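You operate a simulated robot arm through the tools that you are given. There is no shell and no other tool.

You run a simulated robot arm. Do the job below in one go: nothing can be reset, and whatever is moved stays where it is left.

## Task
Put things in order on the ends bench top. At the end: the fat white cap is on the big white bobbin; the fat red cap is on the blue tub; the mini yellow bobbin stands on top of the grey pulley; the small green spool stands where the mini yellow bobbin stood; whatever was shut is shut again. Leave all else as you found it, and nothing knocked over.

The check looks at the end state, three seconds after you hand in, the way a careful person would. Anything else that was tipped, shoved, dropped, spilled or broken makes it a failure. Lids that push on must go on centred and level and be pressed home; caps that screw on are set level and turned clockwise until they are tight.

## Robot
A 6-joint arm with a two-finger gripper, fixed in place. Base frame: the origin is at the foot of the arm, x ahead of it, y to its left, z up; the work surface is at about z = 0. Lengths are in mm, angles in degrees, forces in N, time in s.
With the tool pointing down near the work surface it reaches from about 240 to 620 mm from the base axis. Its first joint turns from -66.0 to 66.0 degrees. Payload 1.37 kg.
The TCP is the grasp point between the finger pads, 22 mm short of the fingertips. In the tool frame z runs along the fingers and y along their closing line. Largest opening 92 mm; the body of the gripper starts 65 mm behind the TCP.
Orientation is told as [roll, pitch, yaw] about the base's x, y, z axes, in that order, counted from this pose: with the fingers straight down and closing along the base's y, the tool's x points along the base's -x, its y along +y and its z along -z.

## Interface
- The arm moves only by the tool move_arm. Its arguments are lists of equal length, an entry for each row: "dp": the shift along the tool's x, y, z in units of 25 mm (1.0 is 25 mm), a list of three; "delta_rot": the turn, a rotation vector about the tool's x, y, z in units of 8 degrees (1.0 is 8 degrees), a list of three; "claw": the closure, from 0 (fully open) to 1 (shut). In form: {"dp": [[tx, ty, tz], ...], "delta_rot": [[wx, wy, wz], ...], "claw": [claw, ...]}. A call has 1 to 20 rows; each row shifts and turns the commanded pose from where the row before left it, along the tool's axes as they then stand. A call with a number of a shift or a turn outside -1 to 1 is refused whole. A row lasts 0.2 s, in which the tool goes at most 50 mm and 8.6 degrees; a call with a longer step from one row to the next is refused whole, and so is a gripper value outside its range. A pose out of reach is approached as far as the arm can. The call stops where the force on the tool passes 40 N (or 10 N more than at its start, if that is more) or the arm is blocked; 0.2 s more then pass. Each finger halts on what it meets, pressing with about 26 N; the grip force reading is that of the motor and also rises with nothing between the fingers. The clock runs only during rows and for 0.2 s after the last one: add rows that do not move to give the fingers time. The reply holds the time, the measured pose of the TCP, the force on the tool along the base axes, the opening and the grip force, in the units named above and with some noise, with the torque about the TCP (base axes, N m) and any sound that the robot's microphone picked up.
- Cameras (640 x 400 px; columns grow to the right, rows downward): "scene" is fixed at [15.4, -419.7, 592.2]; the picture's right is [0.87, -0.48, 0.00], its down [-0.27, -0.48, -0.83] and it looks along [0.40, 0.73, -0.55] (base axes); focal length 334 px, centre (320, 200). "wrist" rides on the gripper at [71, 19, -102] in the tool frame; the picture's right is [-0.26, 0.97, 0.00], its down [-0.75, -0.20, -0.62] and it looks along [-0.60, -0.16, 0.78] (tool axes); focal length 280 px, centre (320, 200). There is no depth. A picture from a camera that has moved, and an enlarged one, comes with that camera's place and axes in the base frame and with its lens. The place of the scene camera against the robot may be out by one fixed shift of up to 12 mm in any direction.
- grab_frame(camera): a new picture of that camera. The clock stands still meanwhile.
- zoom(camera, box): a new picture of the part [left, top, right, bottom] of that camera's present view, enlarged. The clock stands still meanwhile.
- finish_job(): hands the job in; it is judged then, once.

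Places have to be worked out from the pictures, the camera data and where the tool is seen. Open the gripper and draw the arm clear of the work before you hand the job in, unless the task says otherwise.

The tools are called after "Emit:" as a command line: name --argument value ..., lists and objects as JSON in quotes. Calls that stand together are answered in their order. move_arm: Moves the arm, as the interface text tells. Its arguments: {"type":"object","properties":{"dp":{"type":"array","items":{"type":"array","items":{"type":"number"}}},"delta_rot":{"type":"array","items":{"type":"array","items":{"type":"number"}}},"claw":{"type":"array","items":{"type":"number"}}},"required":["dp","delta_rot","claw"]} The other tools are called the same way: grab_frame (camera) takes a picture; zoom (camera, box) takes an enlarged picture of a part of a camera's view; finish_job () hands the job in.

At the start:

```text
time_s: 0.0
position: [346.7, 175.2, 360.9]
tool_rot: [0.2, 0.0, 0.0]
wrist_force: [0.8, -0.4, -0.2]
torque: [0.01, 0.0, 0.0]
opening: 91.7
finger_force: 0.2
```

scene: 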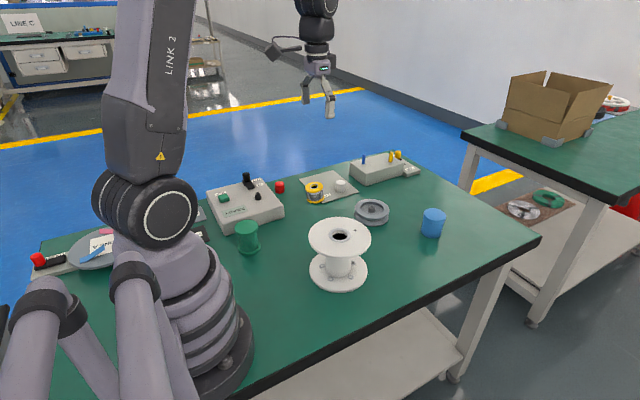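
wrist: 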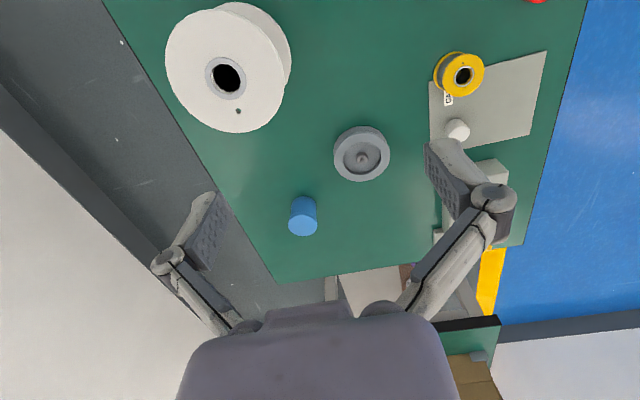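

The scene shows the big white bobbin, blue tub, grey pulley, yellow bobbin, green spool, and some boxes. I'll zoom in on several regions to identify the caps.

Emit:
zoom --camera "scene" --box '[200, 160, 300, 260]'

Emit:
zoom --camera "scene" --box '[290, 140, 450, 240]'

Emit:
zoom --camera "scene" --box '[20, 200, 140, 290]'

Emit:
zoom --camera "scene" --box '[290, 200, 450, 300]'

```text
4.00 times, centred on (250, 210) of scene
camera zoom: at [15.4, -419.7, 592.2], right [0.87, -0.48, 0.0], down [-0.27, -0.48, -0.83], along [0.4, 0.73, -0.55], focal length 1337 px, centre (600, 160)
```

zoom: 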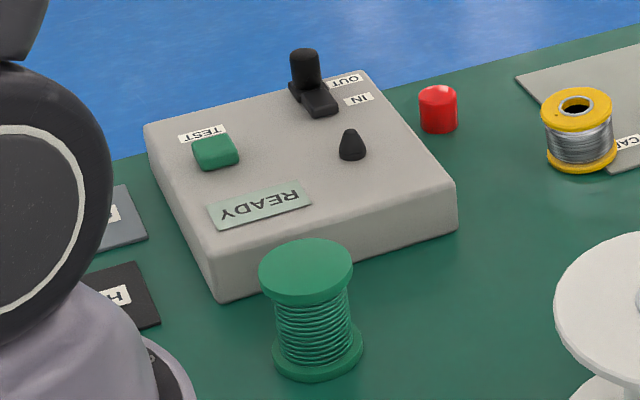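

```text
4.00 times, centred on (370, 190) of scene
camera zoom: at [15.4, -419.7, 592.2], right [0.87, -0.48, 0.0], down [-0.27, -0.48, -0.83], along [0.4, 0.73, -0.55], focal length 1337 px, centre (120, 240)
```

zoom: 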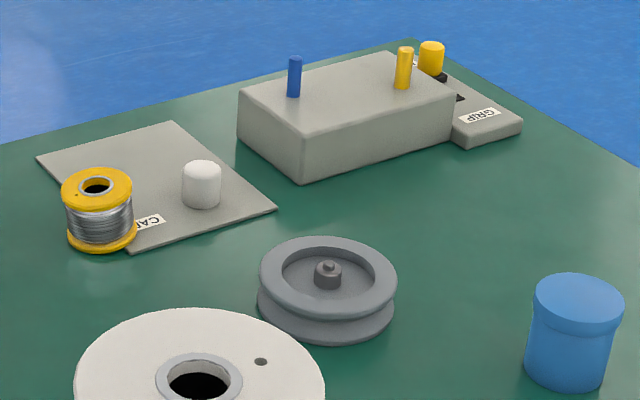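

```text
4.44 times, centred on (80, 245) of scene
camera zoom: at [15.4, -419.7, 592.2], right [0.87, -0.48, 0.0], down [-0.27, -0.48, -0.83], along [0.4, 0.73, -0.55], focal length 1486 px, centre (1387, 0)
```

zoom: 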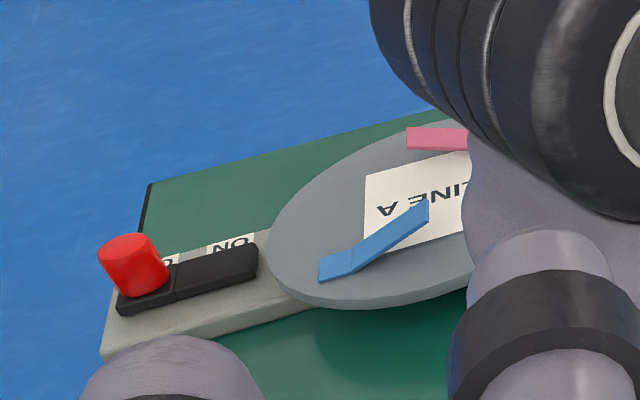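

```text
4.00 times, centred on (370, 250) of scene
camera zoom: at [15.4, -419.7, 592.2], right [0.87, -0.48, 0.0], down [-0.27, -0.48, -0.83], along [0.4, 0.73, -0.55], focal length 1337 px, centre (120, 0)
```

zoom: 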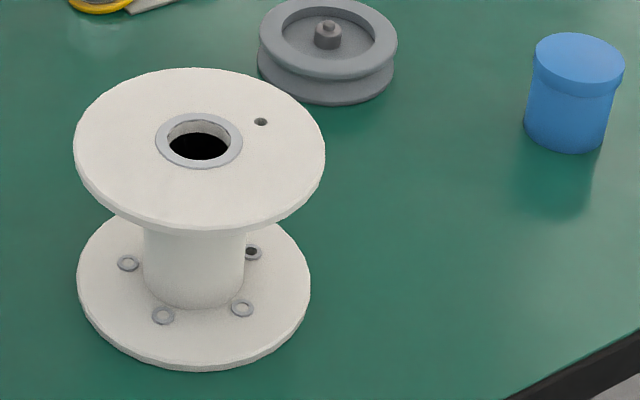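

The fat white cap seems to be the white cylinder on the grey plate, and the fat red one the cylinder by the control box. I'll zoom the wrist view to see details of the bobbin, pulley, tub and plate.

Emit:
zoom --camera "wrist" --box '[400, 20, 560, 120]'

Emit:
zoom --camera "wrist" --box '[280, 100, 440, 200]'

Emit:
zoom --camera "wrist" --box '[260, 160, 420, 260]'

Emit:
zoom --camera "wrist" --box '[140, 0, 332, 120]'

```text
4.00 times, centred on (480, 70) of wrist
camera zoom: at [275.6, 191.4, 464.3], right [0.26, 0.97, 0.0], down [0.75, -0.2, 0.62], along [0.6, -0.16, -0.78], focal length 1122 px, centre (-320, 720)
```

zoom: 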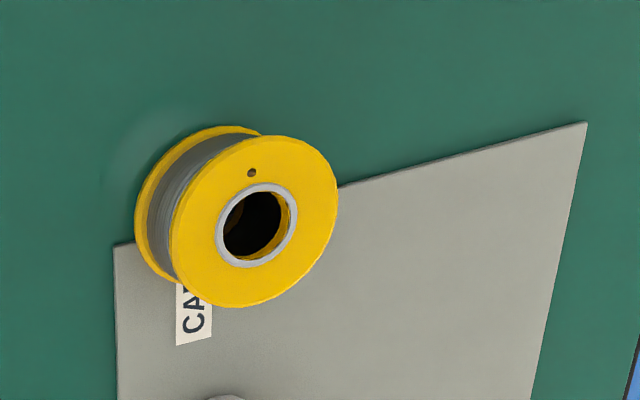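

```text
4.00 times, centred on (360, 150) of wrist
camera zoom: at [275.6, 191.4, 464.3], right [0.26, 0.97, 0.0], down [0.75, -0.2, 0.62], along [0.6, -0.16, -0.78], focal length 1122 px, centre (160, 400)
```

zoom: 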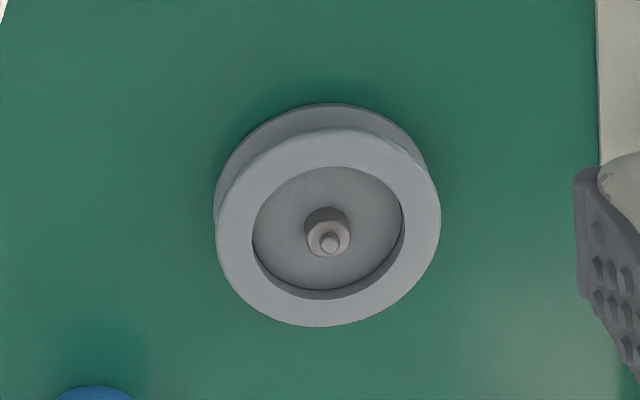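

```text
4.00 times, centred on (340, 210) of wrist
camera zoom: at [275.6, 191.4, 464.3], right [0.26, 0.97, 0.0], down [0.75, -0.2, 0.62], along [0.6, -0.16, -0.78], focal length 1122 px, centre (240, 160)
```

zoom: 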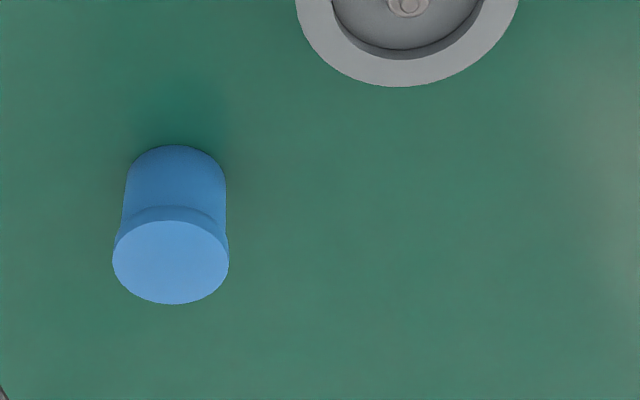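

```text
3.33 times, centred on (236, 60) of wrist
camera zoom: at [275.6, 191.4, 464.3], right [0.26, 0.97, 0.0], down [0.75, -0.2, 0.62], along [0.6, -0.16, -0.78], focal length 935 px, centre (600, 667)
```

zoom: 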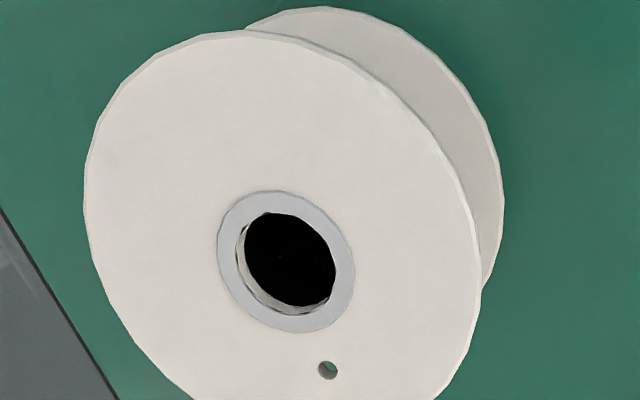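

The blue tub already carries a blue lid, so the red cap goes on top of it. I'll move the wrist at height to look at the left-hand objects (green spool, red cap, box) from another viewpoint.

Emit:
move_arm --dp '[[0.5, 0.625, 0], [0.5, 0.625, 0], [0.5, 0.625, 0], [0.5, 0.625, 0], [0.5, 0.625, 0], [0.5, 0.625, 0], [0.5, 0.625, 0], [0.5, 0.625, 0], [0, 0, 0], [0, 0, 0]]' --delta_rot '[[0, 0, 0], [0, 0, 0], [0, 0, 0], [0, 0, 0], [0, 0, 0], [0, 0, 0], [0, 0, 0], [0, 0, 0], [0, 0, 0], [0, 0, 0]]' --claw '[0, 0, 0, 0, 0, 0, 0, 0, 0, 0]'

Emit:
grab_frame --camera "wrist"

Emit:
grab_frame --camera "scene"

```text
time_s: 2.2
position: [247.7, 300.2, 362.7]
tool_rot: [0.1, 0.1, 0.0]
wrist_force: [0.5, -0.1, 0.0]
torque: [-0.01, -0.01, -0.04]
opening: 92.1
finger_force: 0.1
```

```text
taken
camera wrist: at [177.2, 317.6, 465.1], right [0.26, 0.97, 0.0], down [0.75, -0.21, 0.62], along [0.6, -0.16, -0.78], focal length 280 px, centre (320, 200)
```

wrist: 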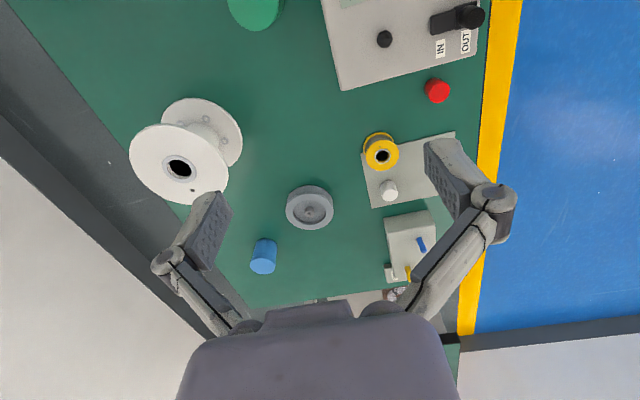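

```text
taken
```

scene: 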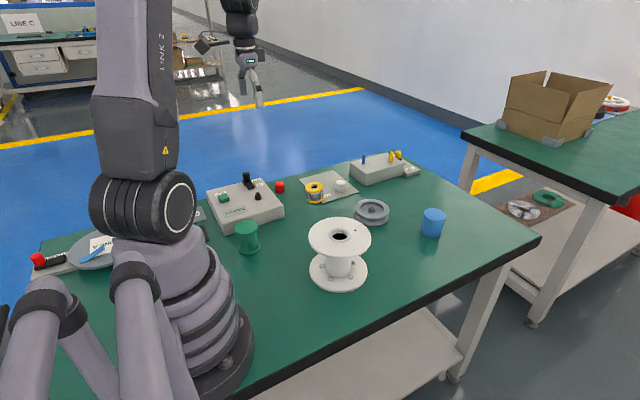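

The new viewpoint shows the red cap beside the box and the green spool partially. I'll zoom in for more precise image positions for triangulation.

Emit:
zoom --camera "wrist" --box '[340, 110, 500, 210]'

Emit:
zoom --camera "wrist" --box '[380, 0, 540, 100]'

Emit:
zoom --camera "wrist" --box '[230, 180, 390, 280]'

Emit:
zoom --camera "wrist" --box '[100, 80, 260, 180]'

```text
4.00 times, centred on (420, 160) of wrist
camera zoom: at [177.2, 317.6, 465.1], right [0.26, 0.97, 0.0], down [0.75, -0.21, 0.62], along [0.6, -0.16, -0.78], focal length 1122 px, centre (-80, 360)
```

zoom: 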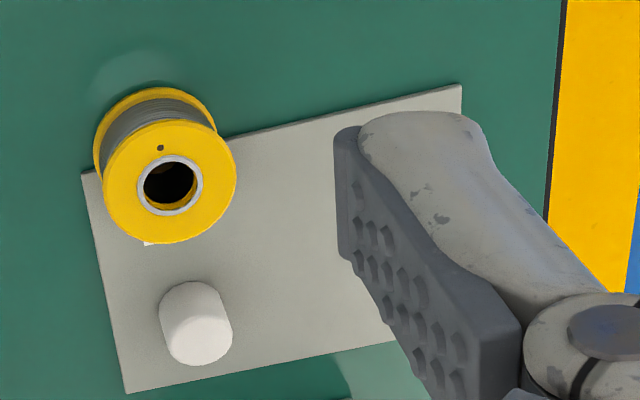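

```text
4.00 times, centred on (460, 50) of wrist
camera zoom: at [177.2, 317.6, 465.1], right [0.26, 0.97, 0.0], down [0.75, -0.21, 0.62], along [0.6, -0.16, -0.78], focal length 1122 px, centre (-240, 800)
```

zoom: 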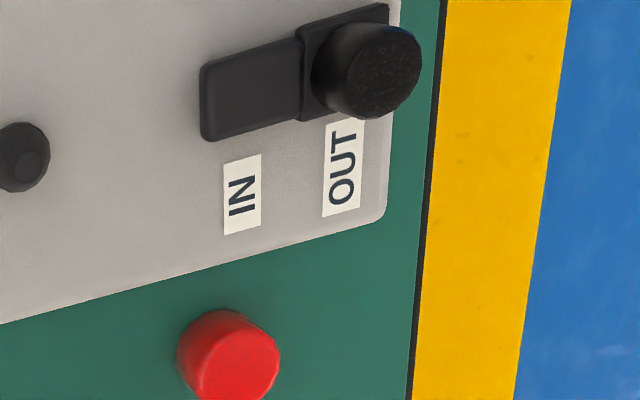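

```text
4.00 times, centred on (310, 230) of wrist
camera zoom: at [177.2, 317.6, 465.1], right [0.26, 0.97, 0.0], down [0.75, -0.21, 0.62], along [0.6, -0.16, -0.78], focal length 1122 px, centre (360, 80)
```

zoom: 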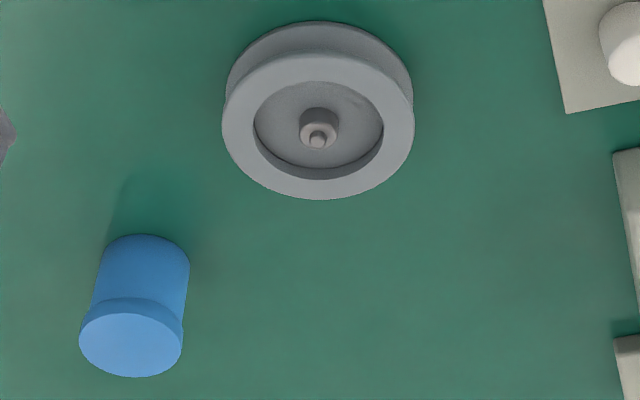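

```text
4.00 times, centred on (180, 130) of wrist
camera zoom: at [177.2, 317.6, 465.1], right [0.26, 0.97, 0.0], down [0.75, -0.21, 0.62], along [0.6, -0.16, -0.78], focal length 1122 px, centre (880, 480)
```

zoom: 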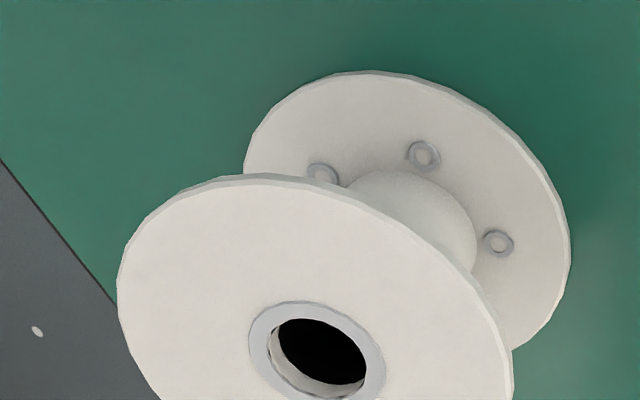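

Triangulating the two wrist views gives: yellow bobbin ≈ (431, 358) top z≈49; pulley ≈ (538, 198) top z≈26; tub ≈ (639, 59) top z≈58; big bobbin ≈ (338, 56) top z≈105; white cap ≈ (523, 361); red cap ≈ (350, 456). I'll hover over the pulley to inspect it closely and refine.

Emit:
move_arm --dp '[[-0.829, -0.291, 0.608], [-0.829, -0.291, 0.608], [-0.829, -0.291, 0.608], [-0.829, -0.291, 0.608], [-0.829, -0.291, 0.608], [-0.829, -0.291, 0.608], [-0.829, -0.291, 0.608], [-0.829, -0.291, 0.608], [-0.829, -0.291, 0.608], [-0.829, -0.291, 0.608], [-0.829, -0.291, 0.608], [-0.829, -0.291, 0.608], [-0.829, -0.291, 0.608], [-0.829, -0.291, 0.608], [0, 0, 0], [0, 0, 0]]' --delta_rot '[[0, 0, 0], [0, 0, 0], [0, 0, 0], [0, 0, 0], [0, 0, 0], [0, 0, 0], [0, 0, 0], [0, 0, 0], [0, 0, 0], [0, 0, 0], [0, 0, 0], [0, 0, 0], [0, 0, 0], [0, 0, 0], [0, 0, 0], [0, 0, 0]]' --claw '[0, 0, 0, 0, 0, 0, 0, 0, 0, 0, 0, 0, 0, 0, 0, 0]'

Emit:
grab_frame --camera "wrist"

Emit:
zoom --camera "wrist" --box '[220, 20, 420, 145]'

```text
time_s: 5.6
position: [534.5, 195.5, 148.9]
tool_rot: [0.1, 0.0, -0.1]
wrist_force: [-0.1, -0.1, 0.0]
torque: [0.0, 0.02, 0.02]
opening: 91.9
finger_force: 0.0
```

```text
taken
camera wrist: at [464.0, 212.6, 252.9], right [0.26, 0.97, 0.0], down [0.75, -0.21, 0.62], along [0.6, -0.16, -0.78], focal length 280 px, centre (320, 200)
```

wrist: 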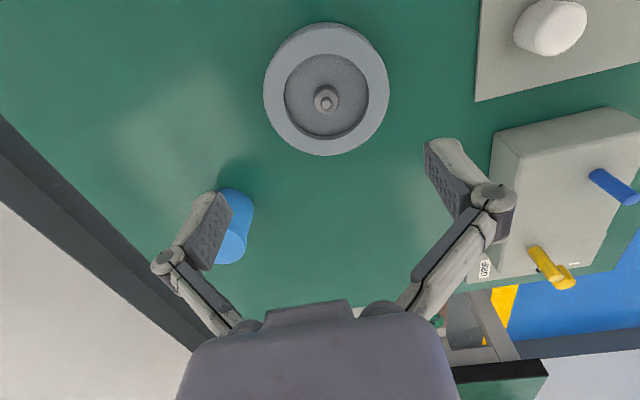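

```text
3.20 times, centred on (320, 82) of wrist
camera zoom: at [464.0, 212.6, 252.9], right [0.26, 0.97, 0.0], down [0.75, -0.21, 0.62], along [0.6, -0.16, -0.78], focal length 897 px, centre (320, 576)
```

zoom: 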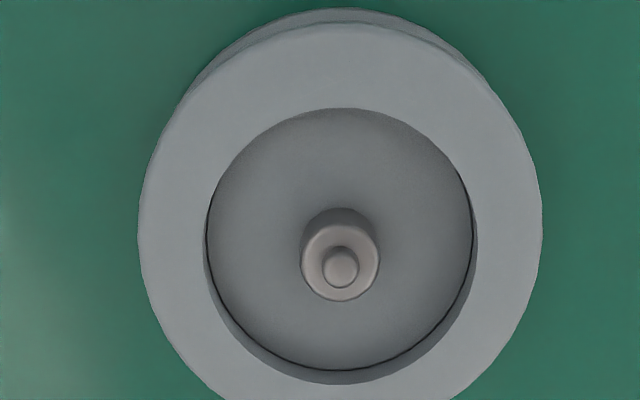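

The pulley centre is refined to about (540, 198), with a recess (radius ≈34) and a ~20 mm hub slightly above the rim. Next I hover over the yellow bobbin for a close look at its hole and position.

Emit:
move_arm --dp '[[0.5275, 0.799, 0], [0.5275, 0.799, 0], [0.5275, 0.799, 0], [0.5275, 0.799, 0], [0.5275, 0.799, 0], [0.5275, 0.799, 0], [0.5275, 0.799, 0], [0.5275, 0.799, 0], [0, 0, 0], [0, 0, 0]]' --delta_rot '[[0, 0, 0], [0, 0, 0], [0, 0, 0], [0, 0, 0], [0, 0, 0], [0, 0, 0], [0, 0, 0], [0, 0, 0], [0, 0, 0], [0, 0, 0]]' --claw '[0, 0, 0, 0, 0, 0, 0, 0, 0, 0]'

Emit:
grab_frame --camera "wrist"

Emit:
zoom --camera "wrist" --box '[240, 20, 400, 120]'

```text
time_s: 7.8
position: [428.9, 357.1, 148.8]
tool_rot: [0.1, 0.0, 0.0]
wrist_force: [0.5, -0.3, -0.1]
torque: [0.03, -0.01, -0.01]
opening: 92.1
finger_force: 0.1
```

```text
taken
camera wrist: at [357.4, 373.4, 251.1], right [0.26, 0.97, 0.0], down [0.75, -0.21, 0.62], along [0.6, -0.16, -0.78], focal length 280 px, centre (320, 200)
```

wrist: 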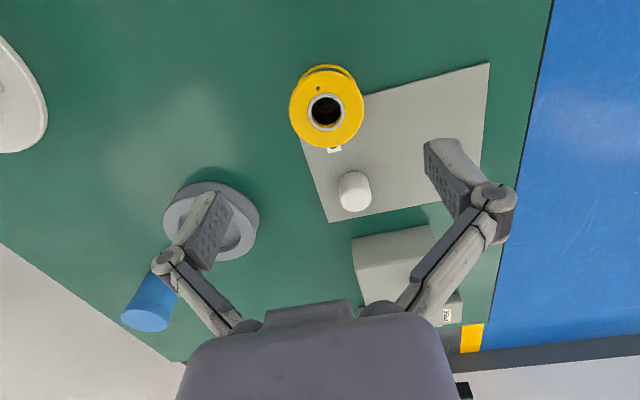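

```text
4.00 times, centred on (320, 70) of wrist
camera zoom: at [357.4, 373.4, 251.1], right [0.26, 0.97, 0.0], down [0.75, -0.21, 0.62], along [0.6, -0.16, -0.78], focal length 1122 px, centre (320, 720)
```

zoom: 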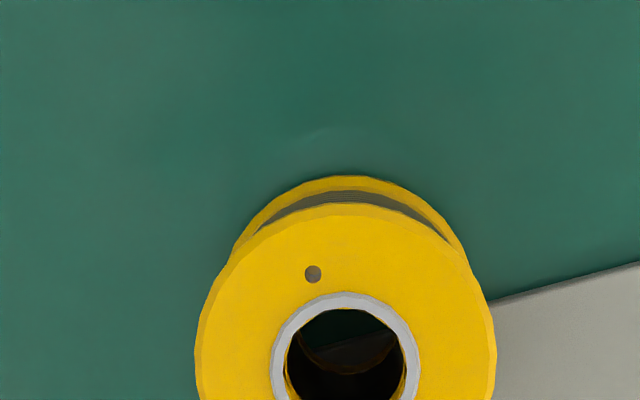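

The bobbin is seen off-centre in the zoom; I'll zoom again centred on it.

Emit:
zoom --camera "wrist" --box '[262, 60, 390, 140]'

Emit:
zoom --camera "wrist" --box '[290, 120, 450, 220]'

```text
5.00 times, centred on (326, 100) of wrist
camera zoom: at [357.4, 373.4, 251.1], right [0.26, 0.97, 0.0], down [0.75, -0.21, 0.62], along [0.6, -0.16, -0.78], focal length 1402 px, centre (290, 700)
```

zoom: 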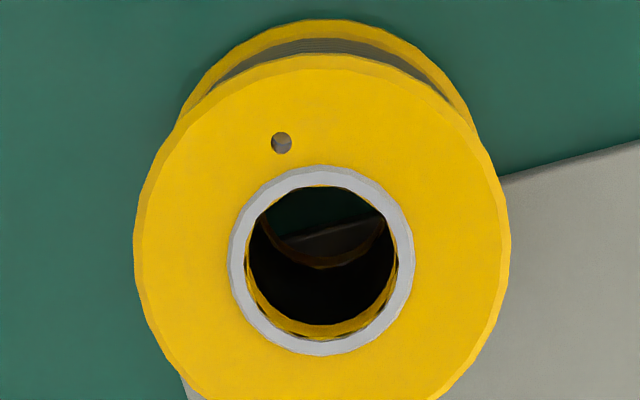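

```text
4.00 times, centred on (370, 170) of wrist
camera zoom: at [357.4, 373.4, 251.1], right [0.26, 0.97, 0.0], down [0.75, -0.21, 0.62], along [0.6, -0.16, -0.78], focal length 1122 px, centre (120, 320)
```

zoom: 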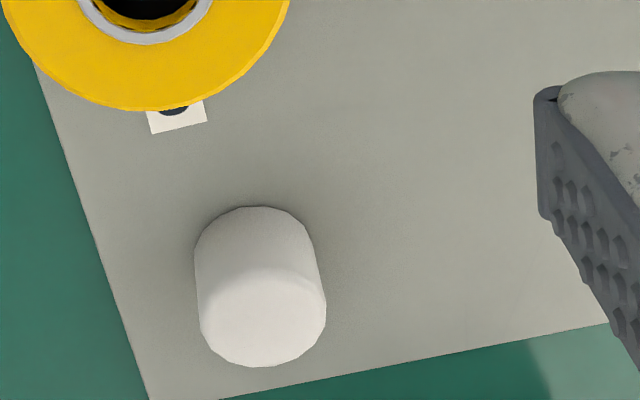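

The bore measures ≈22 mm versus the hub's ≈20 mm, so the bobbin should slide over the hub into the recess; the bobbin centre is at about (433.7, 358). I'll descend to grip its top flange (tips ~15 mm above the bench) and close.

Emit:
move_arm --dp '[[-0.2, 0.08, 0], [0, 0, 0.6], [0, 0, 0.6], [0, 0, 0.6], [0, 0, 0.6], [0, 0, 0.6], [0, 0, 0.6], [0, 0, 0.5], [0, 0, 0.3], [0, 0, 0], [0, 0, 0]]' --delta_rot '[[0, 0, 0], [0, 0, 0], [0, 0, 0], [0, 0, 0], [0, 0, 0], [0, 0, 0], [0, 0, 0], [0, 0, 0], [0, 0, 0], [0, 0, 0], [0, 0, 0]]' --claw '[0, 0, 0, 0, 0, 0, 0, 0, 0, 0, 0]'

Emit:
grab_frame --camera "wrist"

Emit:
zoom --camera "scene" --box '[270, 120, 400, 220]'

```text
time_s: 10.2
position: [436.8, 359.2, 37.5]
tool_rot: [0.1, 0.0, 0.1]
wrist_force: [-0.4, -0.9, -0.3]
torque: [0.03, 0.04, -0.02]
opening: 91.9
finger_force: 0.0
```

```text
taken
camera wrist: at [365.2, 375.8, 140.9], right [0.26, 0.97, 0.0], down [0.75, -0.21, 0.62], along [0.6, -0.16, -0.78], focal length 280 px, centre (320, 200)
```

wrist: 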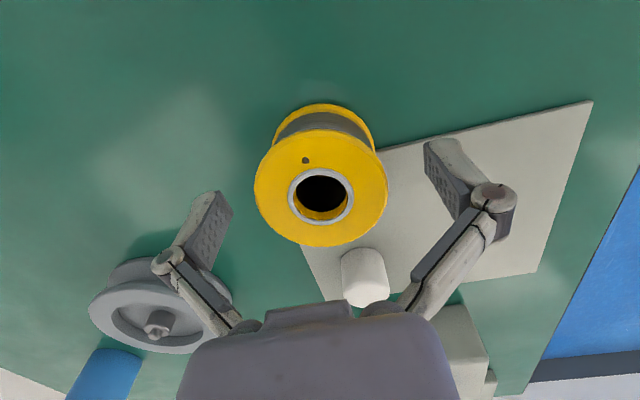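

```text
4.00 times, centred on (335, 170) of scene
camera zoom: at [15.4, -419.7, 592.2], right [0.87, -0.48, 0.0], down [-0.27, -0.48, -0.83], along [0.4, 0.73, -0.55], focal length 1337 px, centre (260, 320)
```

zoom: 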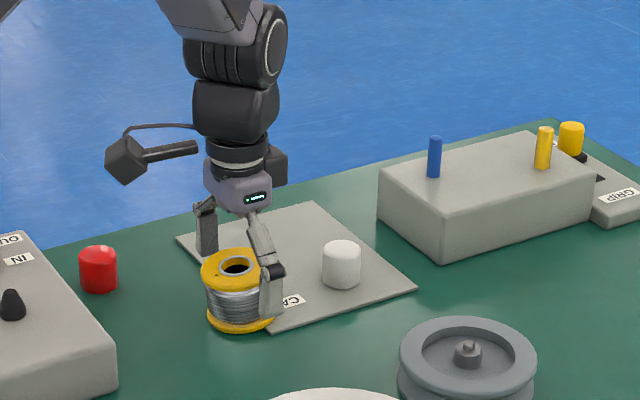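

The fingers straddle the bobbin with clearance; I'll zoom to check x-centering before closing.

Emit:
zoom --camera "wrist" --box '[240, 95, 400, 255]'

```text
2.50 times, centred on (320, 175) of wrist
camera zoom: at [365.2, 375.8, 140.9], right [0.26, 0.97, 0.0], down [0.75, -0.21, 0.62], along [0.6, -0.16, -0.78], focal length 701 px, centre (320, 262)
```

zoom: 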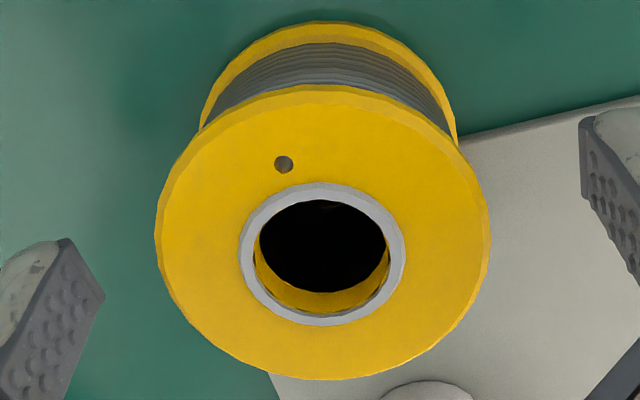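

The bobbin is within ~1.5 mm of the TCP in x and centred in y. Closing the fingers on the top flange.

Emit:
move_arm --dp '[[0.04, 0, 0], [0, 0, 0], [0, 0, 0], [0, 0, 0], [0, 0, 0], [0, 0, 0]]' --delta_rot '[[0, 0, 0], [0, 0, 0], [0, 0, 0], [0, 0, 0], [0, 0, 0], [0, 0, 0]]' --claw '[0.1, 0.25, 0.4, 0.5, 0.6, 0.6]'

Emit:
grab_frame --camera "wrist"

```text
time_s: 11.6
position: [434.5, 358.6, 38.6]
tool_rot: [0.0, -0.1, 0.1]
wrist_force: [-1.5, 0.1, 5.9]
torque: [0.04, 0.04, -0.01]
opening: 53.7
finger_force: 26.0
```

```text
taken
camera wrist: at [363.9, 376.1, 141.8], right [0.26, 0.97, 0.0], down [0.75, -0.21, 0.62], along [0.6, -0.16, -0.78], focal length 280 px, centre (320, 200)
```

wrist: 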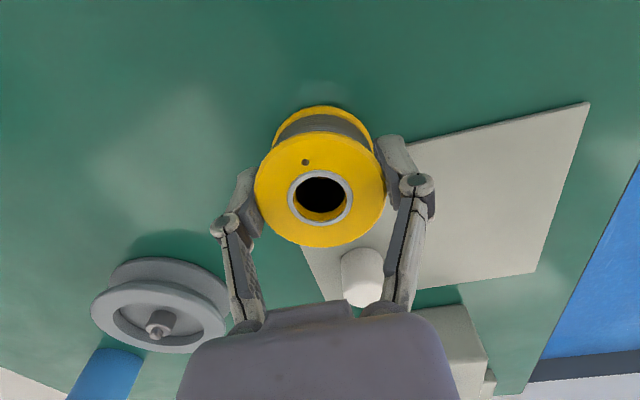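

The bobbin is gripped (opening 53.7 mm, 26 N). I'll lift it 65 mm and carry it above the pulley.

Emit:
move_arm --dp '[[0, 0, -0.4], [0, 0, -0.7], [0, 0, -0.7], [0, 0, -0.8], [-0.527, -0.7955, 0], [-0.527, -0.7955, 0], [-0.527, -0.7955, 0], [-0.527, -0.7955, 0], [-0.527, -0.7955, 0], [-0.527, -0.7955, 0], [-0.527, -0.7955, 0], [-0.527, -0.7955, 0], [0, 0, 0], [0, 0, 0]]' --delta_rot '[[0, 0, 0], [0, 0, 0], [0, 0, 0], [0, 0, 0], [0, 0, 0], [0, 0, 0], [0, 0, 0], [0, 0, 0], [0, 0, 0], [0, 0, 0], [0, 0, 0], [0, 0, 0], [0, 0, 0], [0, 0, 0]]' --claw '[0.6, 0.6, 0.6, 0.6, 0.6, 0.6, 0.6, 0.6, 0.6, 0.6, 0.6, 0.6, 0.6, 0.6]'

Emit:
grab_frame --camera "wrist"

Emit:
zoom --camera "wrist" --box '[220, 80, 420, 260]'

Emit:
zoom --camera "scene" --box '[290, 120, 450, 240]'

```text
time_s: 14.6
position: [541.3, 200.8, 104.4]
tool_rot: [0.0, -0.1, 0.0]
wrist_force: [-0.6, -0.6, -0.8]
torque: [0.03, 0.0, -0.01]
opening: 53.8
finger_force: 26.3
```

```text
taken
camera wrist: at [470.5, 216.7, 206.9], right [0.26, 0.97, 0.0], down [0.75, -0.2, 0.62], along [0.6, -0.16, -0.78], focal length 280 px, centre (320, 200)
```

wrist: 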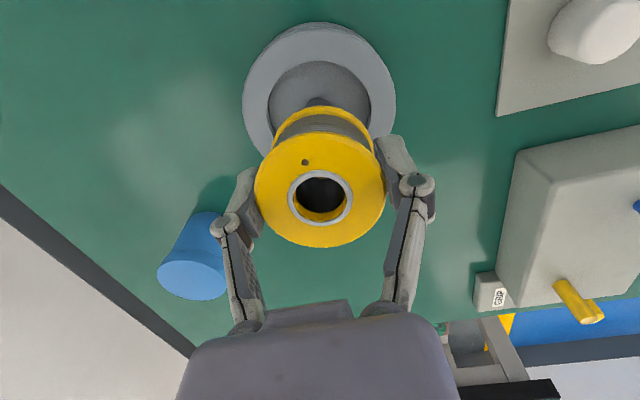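

```text
2.22 times, centred on (320, 170) of wrist
camera zoom: at [470.5, 216.7, 206.9], right [0.26, 0.97, 0.0], down [0.75, -0.2, 0.62], along [0.6, -0.16, -0.78], focal length 623 px, centre (320, 267)
```

zoom: 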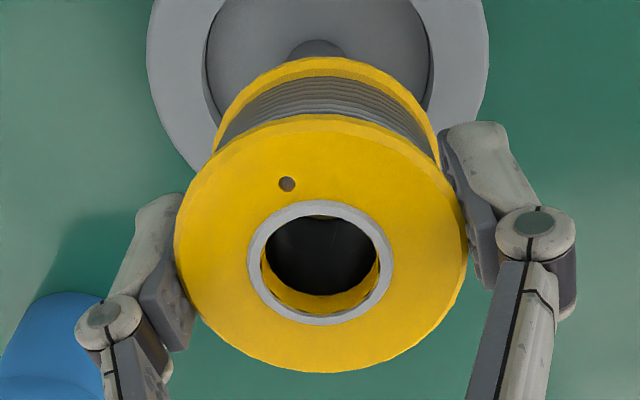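

```text
3.33 times, centred on (370, 180) of scene
camera zoom: at [15.4, -419.7, 592.2], right [0.87, -0.48, 0.0], down [-0.27, -0.48, -0.83], along [0.4, 0.73, -0.55], focal length 1114 px, centre (153, 267)
```

zoom: 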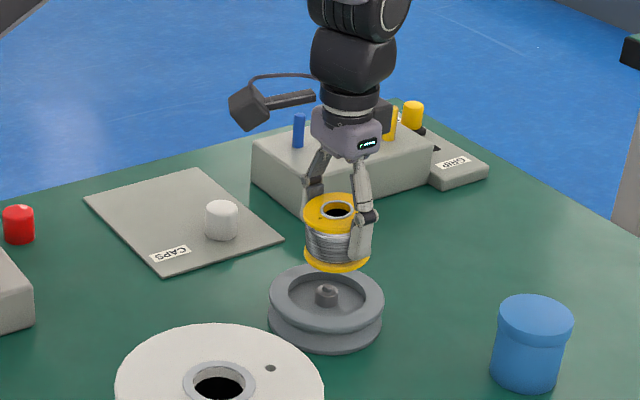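

The held bobbin is nearly aligned with the pulley; its lower flange seems shifted slightly right (a ~2° tilt from the plate edge). I'll zoom for accurate edge measurements.

Emit:
zoom --camera "wrist" --box '[240, 20, 400, 120]'

Emit:
zoom --camera "wrist" --box '[240, 90, 400, 190]'

Emit:
zoom --camera "wrist" --box '[240, 150, 400, 250]'

Emit:
zoom --camera "scene" --box '[350, 165, 420, 225]'

```text
4.00 times, centred on (320, 70) of wrist
camera zoom: at [470.5, 216.7, 206.9], right [0.26, 0.97, 0.0], down [0.75, -0.2, 0.62], along [0.6, -0.16, -0.78], focal length 1122 px, centre (320, 720)
```

zoom: 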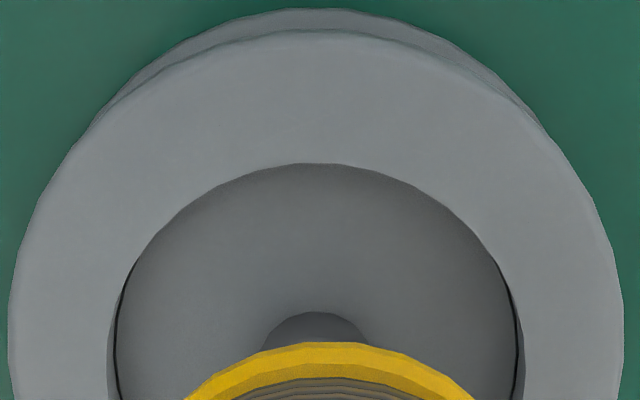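

```text
4.00 times, centred on (320, 140) of wrist
camera zoom: at [470.5, 216.7, 206.9], right [0.26, 0.97, 0.0], down [0.75, -0.2, 0.62], along [0.6, -0.16, -0.78], focal length 1122 px, centre (320, 440)
```

zoom: 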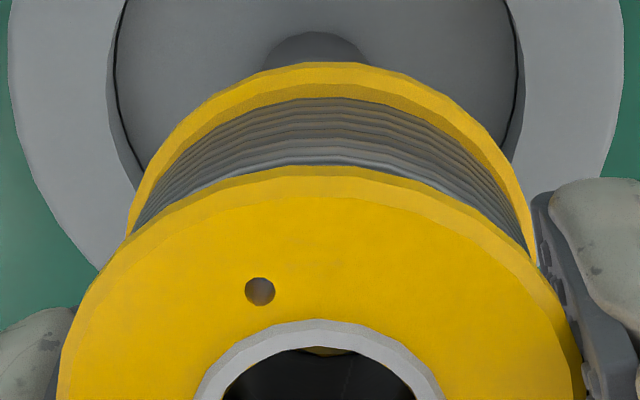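

```text
4.00 times, centred on (320, 200) of wrist
camera zoom: at [470.5, 216.7, 206.9], right [0.26, 0.97, 0.0], down [0.75, -0.2, 0.62], along [0.6, -0.16, -0.78], focal length 1122 px, centre (320, 200)
```

zoom: 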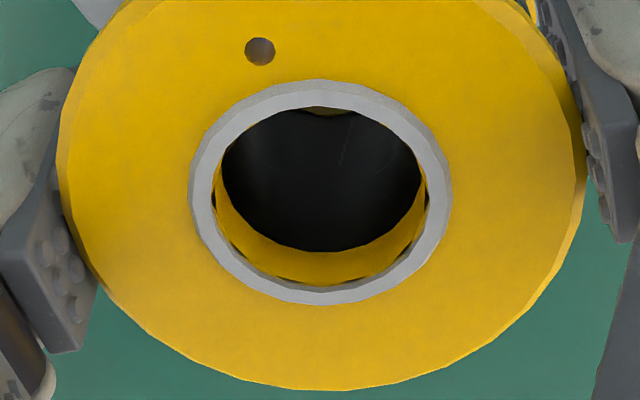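

```text
6.67 times, centred on (385, 195) of scene
camera zoom: at [15.4, -419.7, 592.2], right [0.87, -0.48, 0.0], down [-0.27, -0.48, -0.83], along [0.4, 0.73, -0.55], focal length 2229 px, centre (-113, 233)
```

zoom: 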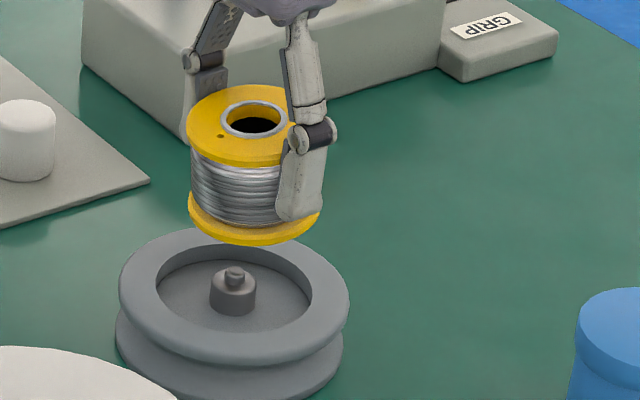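

Measured: bobbin bottom is ~1 mm right of its top (tilt ≈1.2°), pulley centre ~0.5 mm left of the TCP line, and fore-aft aligned within ~1 mm. I'll correct the tilt, shift slightly and lower 25 mm for a closer check.

Emit:
move_arm --dp '[[0.027, -0.024, 0.2], [0, 0, 0.4], [0, 0, 0.4], [0, 0, 0]]' --delta_rot '[[0.15, 0, 0], [0, 0, 0], [0, 0, 0], [0, 0, 0]]' --claw '[0.6, 0.6, 0.6, 0.6]'

Emit:
zoom --camera "wrist" --box '[240, 20, 400, 120]'

Emit:
zoom --camera "wrist" --box '[220, 40, 420, 265]'

Emit:
zoom --camera "scene" --box '[350, 165, 420, 225]'

```text
time_s: 15.6
position: [538.5, 200.9, 79.9]
tool_rot: [-1.1, -0.1, 0.0]
wrist_force: [0.0, -0.6, -0.7]
torque: [-0.02, 0.02, -0.01]
opening: 53.8
finger_force: 25.8
```

```text
4.00 times, centred on (320, 70) of wrist
camera zoom: at [468.0, 219.0, 181.1], right [0.26, 0.96, -0.02], down [0.75, -0.19, 0.63], along [0.6, -0.18, -0.78], focal length 1122 px, centre (320, 720)
```

zoom: 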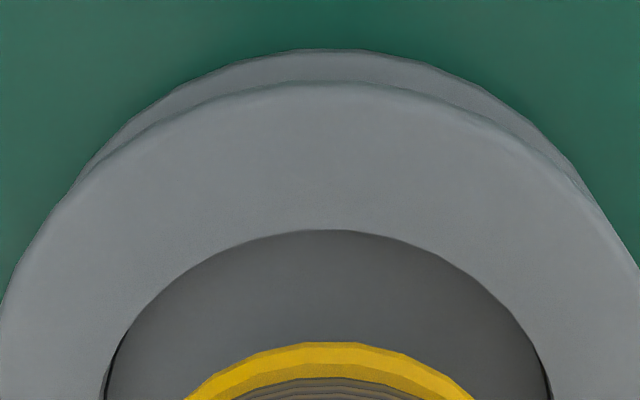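

```text
1.78 times, centred on (320, 152) of wrist
camera zoom: at [468.0, 219.0, 181.1], right [0.26, 0.96, -0.02], down [0.75, -0.19, 0.63], along [0.6, -0.18, -0.78], focal length 498 px, centre (320, 284)
```

zoom: 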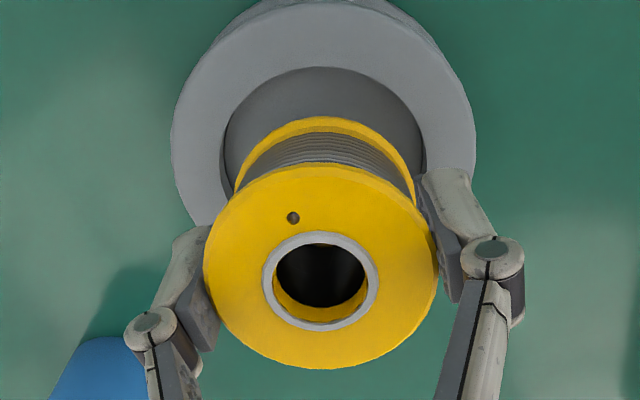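

```text
6.67 times, centred on (385, 195) of scene
camera zoom: at [15.4, -419.7, 592.2], right [0.87, -0.48, 0.0], down [-0.27, -0.48, -0.83], along [0.4, 0.73, -0.55], focal length 2229 px, centre (-113, 233)
```

zoom: 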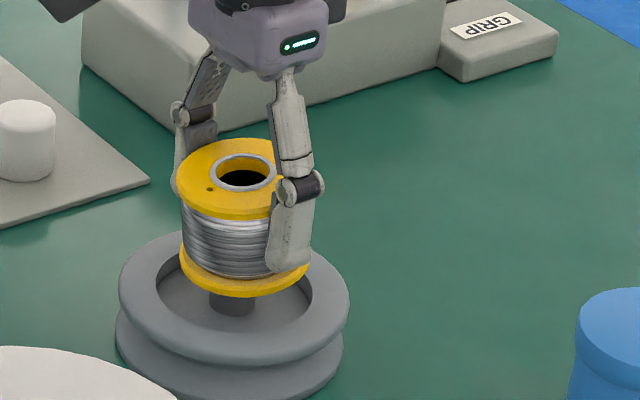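

The wrist view's foreshortening shows the bobbin is leaning ~5° toward the robot (it stood half on the plate's edge). I'll rotate the tool +5° about y to level it, shift +1.5 mm in x, and re-check.

Emit:
move_arm --dp '[[-0.06, -0.02, 0], [0, 0, 0], [0, 0, 0]]' --delta_rot '[[0, 0.3125, 0], [0, 0.3125, 0], [0, 0, 0]]' --claw '[0.6, 0.6, 0.6]'

Emit:
zoom --camera "wrist" --box '[240, 20, 400, 120]'

Emit:
zoom --camera "wrist" --box '[220, 40, 420, 265]'

Emit:
zoom --camera "scene" --box '[350, 165, 420, 225]'

```text
time_s: 16.4
position: [540.6, 198.9, 80.2]
tool_rot: [-1.2, 5.0, -0.1]
wrist_force: [-0.5, -0.7, -0.8]
torque: [0.0, -0.01, 0.04]
opening: 53.8
finger_force: 26.1
```

```text
4.00 times, centred on (320, 70) of wrist
camera zoom: at [479.1, 217.6, 187.5], right [0.26, 0.96, -0.04], down [0.81, -0.19, 0.56], along [0.53, -0.18, -0.83], focal length 1122 px, centre (320, 720)
```

zoom: 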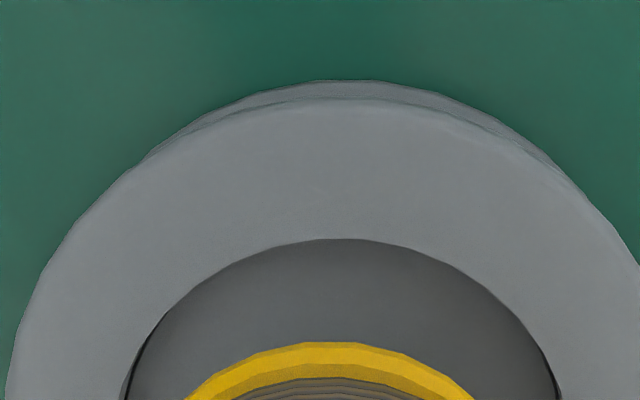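

```text
1.78 times, centred on (320, 152) of wrist
camera zoom: at [479.1, 217.6, 187.5], right [0.26, 0.96, -0.04], down [0.81, -0.19, 0.56], along [0.53, -0.18, -0.83], focal length 498 px, centre (320, 284)
```

zoom: 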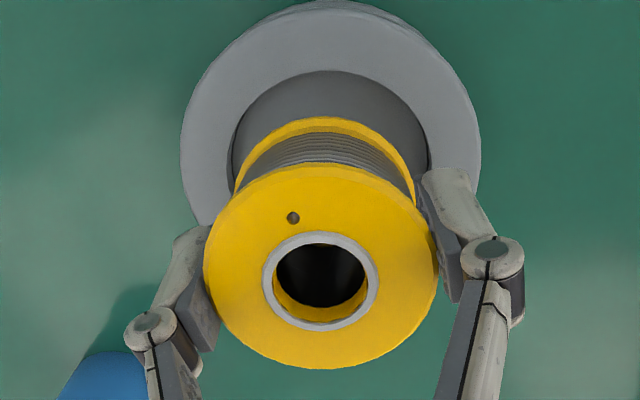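

```text
6.67 times, centred on (385, 195) of scene
camera zoom: at [15.4, -419.7, 592.2], right [0.87, -0.48, 0.0], down [-0.27, -0.48, -0.83], along [0.4, 0.73, -0.55], focal length 2229 px, centre (-113, 233)
```

zoom: 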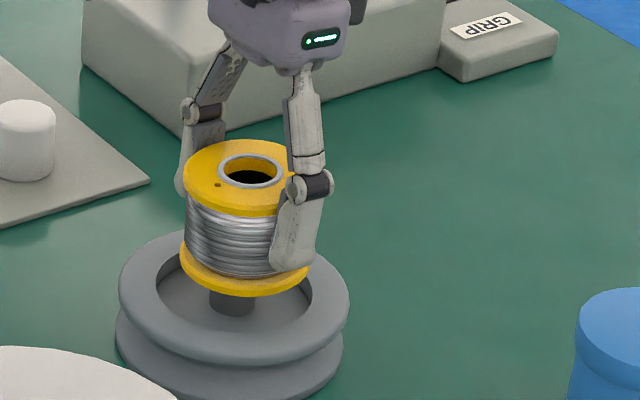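

Now the bobbin's top outline measures level; pulley ≈ (539.8, 197.3), bobbin axis ≈ (541, 196.5). I'll shift about (-1.5, +0.9) mm and lower 8 mm, then re-measure.

Emit:
move_arm --dp '[[0.032, 0.043, 0.1], [0, 0, 0.224], [0, 0, 0]]' --delta_rot '[[0, 0, 0], [0, 0, 0], [0, 0, 0]]' --claw '[0.6, 0.6, 0.6]'

Emit:
zoom --camera "wrist" --box '[240, 20, 400, 120]'

Emit:
zoom --camera "wrist" --box '[240, 70, 400, 170]'

Emit:
zoom --camera "scene" --box '[350, 165, 420, 225]'

```text
time_s: 17.2
position: [539.0, 202.4, 71.6]
tool_rot: [-1.2, 5.0, -0.1]
wrist_force: [0.0, 0.1, -0.9]
torque: [0.0, 0.03, 0.01]
opening: 53.8
finger_force: 26.0
```

```text
4.00 times, centred on (320, 70) of wrist
camera zoom: at [476.9, 219.7, 178.6], right [0.26, 0.96, -0.04], down [0.81, -0.19, 0.56], along [0.53, -0.18, -0.83], focal length 1122 px, centre (320, 720)
```

zoom: 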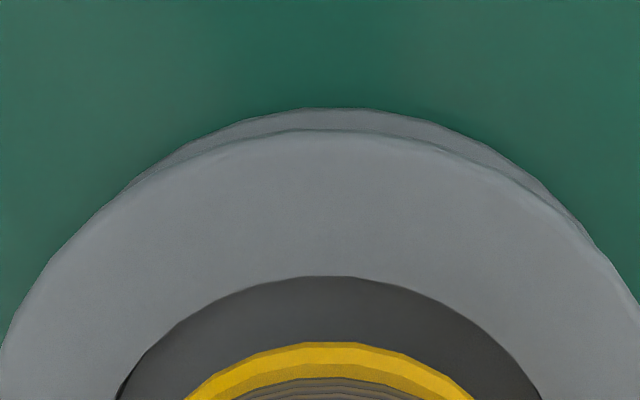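

```text
4.00 times, centred on (320, 120) of wrist
camera zoom: at [476.9, 219.7, 178.6], right [0.26, 0.96, -0.04], down [0.81, -0.19, 0.56], along [0.53, -0.18, -0.83], focal length 1122 px, centre (320, 520)
```

zoom: 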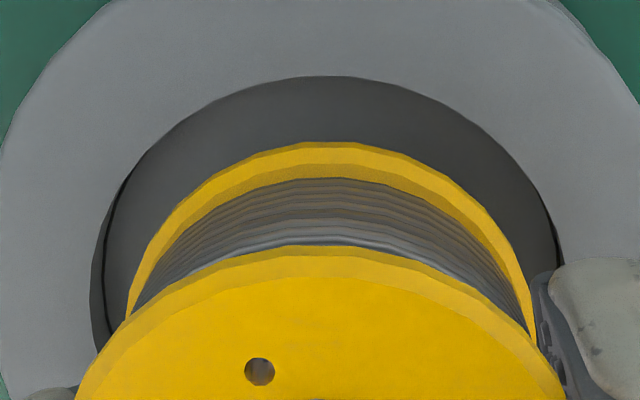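

```text
6.67 times, centred on (385, 195) of scene
camera zoom: at [15.4, -419.7, 592.2], right [0.88, -0.48, 0.0], down [-0.27, -0.48, -0.83], along [0.4, 0.73, -0.55], focal length 2229 px, centre (-113, 233)
```

zoom: 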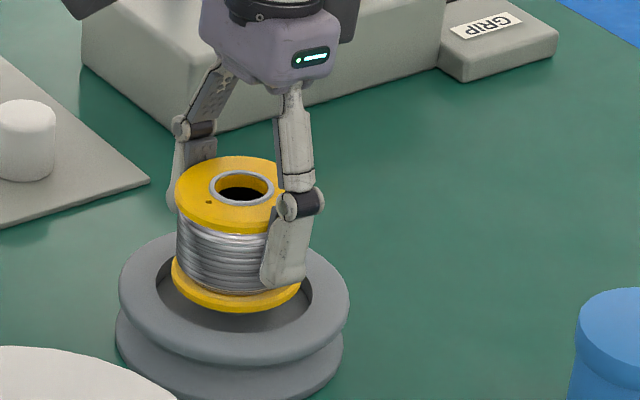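

Relative measurements now put the bobbin bottom and pulley centre within about 0.5 mm. I'll lower in small 2 mm steps, watching the force.

Emit:
move_arm --dp '[[-0.007, 0.0017, 0.0797], [-0.007, 0.0017, 0.0797], [-0.007, 0.0017, 0.0797], [-0.007, 0.0017, 0.0797], [0, 0, 0]]' --delta_rot '[[0, 0, 0], [0, 0, 0], [0, 0, 0], [0, 0, 0], [0, 0, 0]]' --claw '[0.6, 0.6, 0.6, 0.6, 0.6]'

Emit:
zoom --camera "wrist" --box '[240, 70, 400, 170]'

Emit:
zoom --camera "scene" --box '[350, 165, 420, 225]'

```text
time_s: 18.4
position: [541.9, 200.9, 65.7]
tool_rot: [-1.1, 4.8, -0.2]
wrist_force: [2.0, -0.7, 16.4]
torque: [0.1, 0.37, -0.01]
opening: 54.1
finger_force: 26.2
```

```text
4.00 times, centred on (320, 120) of wrist
camera zoom: at [479.5, 218.9, 173.3], right [0.26, 0.96, -0.04], down [0.8, -0.19, 0.56], along [0.54, -0.18, -0.82], focal length 1122 px, centre (320, 520)
```

zoom: 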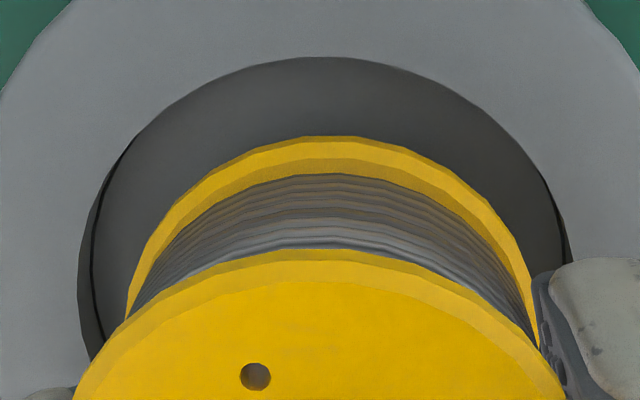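

```text
6.67 times, centred on (385, 195) of scene
camera zoom: at [15.3, -419.7, 592.2], right [0.87, -0.48, 0.0], down [-0.27, -0.48, -0.83], along [0.4, 0.73, -0.55], focal length 2229 px, centre (-113, 233)
```

zoom: 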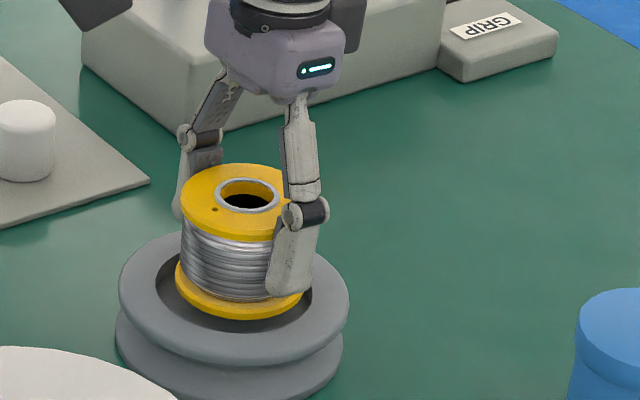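

Contact at z where the hub top is (16 N up, torque showing contact on the -x side); images show the bobbin ~1.8 mm too far in +x. I'll ease up a little and slide -1.8 mm in x with light pressure so the bore finds the hub.

Emit:
move_arm --dp '[[0.005, 0, -0.06], [0.036, 0, 0], [0.036, 0, 0], [0, 0, 0]]' --delta_rot '[[0, 0, 0], [0, 0, 0], [0, 0, 0], [0, 0, 0]]' --claw '[0.6, 0.6, 0.6, 0.6]'

Emit:
zoom --camera "wrist" --box '[240, 70, 400, 170]'

Emit:
zoom --camera "scene" --box '[350, 165, 420, 225]'

```text
time_s: 19.4
position: [537.8, 200.5, 65.8]
tool_rot: [-1.2, 5.0, -0.1]
wrist_force: [5.1, -2.1, 14.4]
torque: [0.12, 0.18, -0.05]
opening: 53.9
finger_force: 25.6
```

```text
4.00 times, centred on (320, 120) of wrist
camera zoom: at [476.3, 218.2, 173.3], right [0.26, 0.96, -0.04], down [0.8, -0.19, 0.56], along [0.53, -0.18, -0.83], focal length 1122 px, centre (320, 520)
```

zoom: 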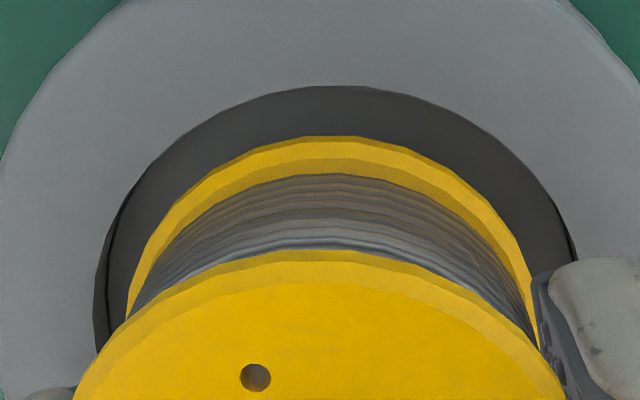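

```text
6.67 times, centred on (385, 195) of scene
camera zoom: at [15.3, -419.7, 592.2], right [0.87, -0.48, 0.0], down [-0.27, -0.48, -0.83], along [0.4, 0.73, -0.55], focal length 2229 px, centre (-113, 233)
```

zoom: 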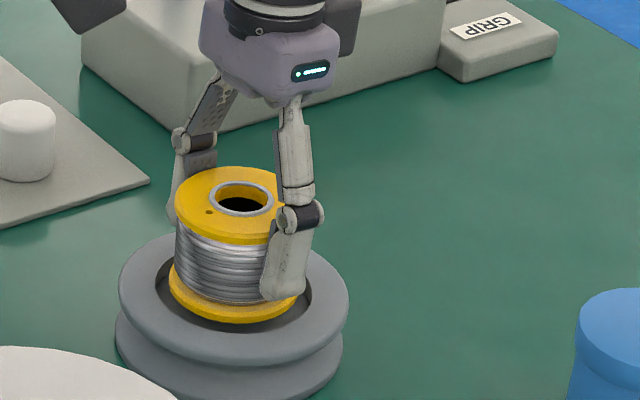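

It overshot: the bobbin is now ~1.5 mm short in x (−x side). The arm has ~1 mm random error per move, so I'll keep light pressure and step back +1.3 mm in x and +0.4 in y.

Emit:
move_arm --dp '[[-0.026, 0.008, 0], [-0.026, 0.008, 0], [0, 0, 0]]' --delta_rot '[[0, 0, 0], [0, 0, 0], [0, 0, 0]]' --claw '[0.6, 0.6, 0.6]'

Emit:
zoom --camera "wrist" --box '[240, 70, 400, 170]'

```text
time_s: 20.2
position: [539.1, 200.5, 62.7]
tool_rot: [-1.1, 4.9, -0.1]
wrist_force: [-1.5, -5.7, 16.8]
torque: [0.01, 0.25, 0.06]
opening: 54.0
finger_force: 25.5
```

```text
4.00 times, centred on (320, 120) of wrist
camera zoom: at [476.9, 219.3, 172.5], right [0.26, 0.96, -0.04], down [0.81, -0.19, 0.56], along [0.53, -0.18, -0.83], focal length 1122 px, centre (320, 520)
```

zoom: 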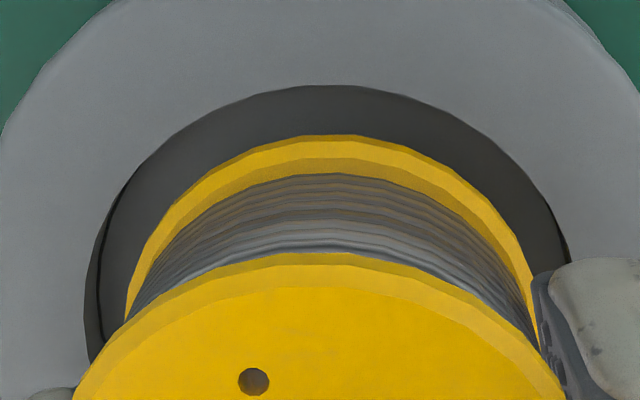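

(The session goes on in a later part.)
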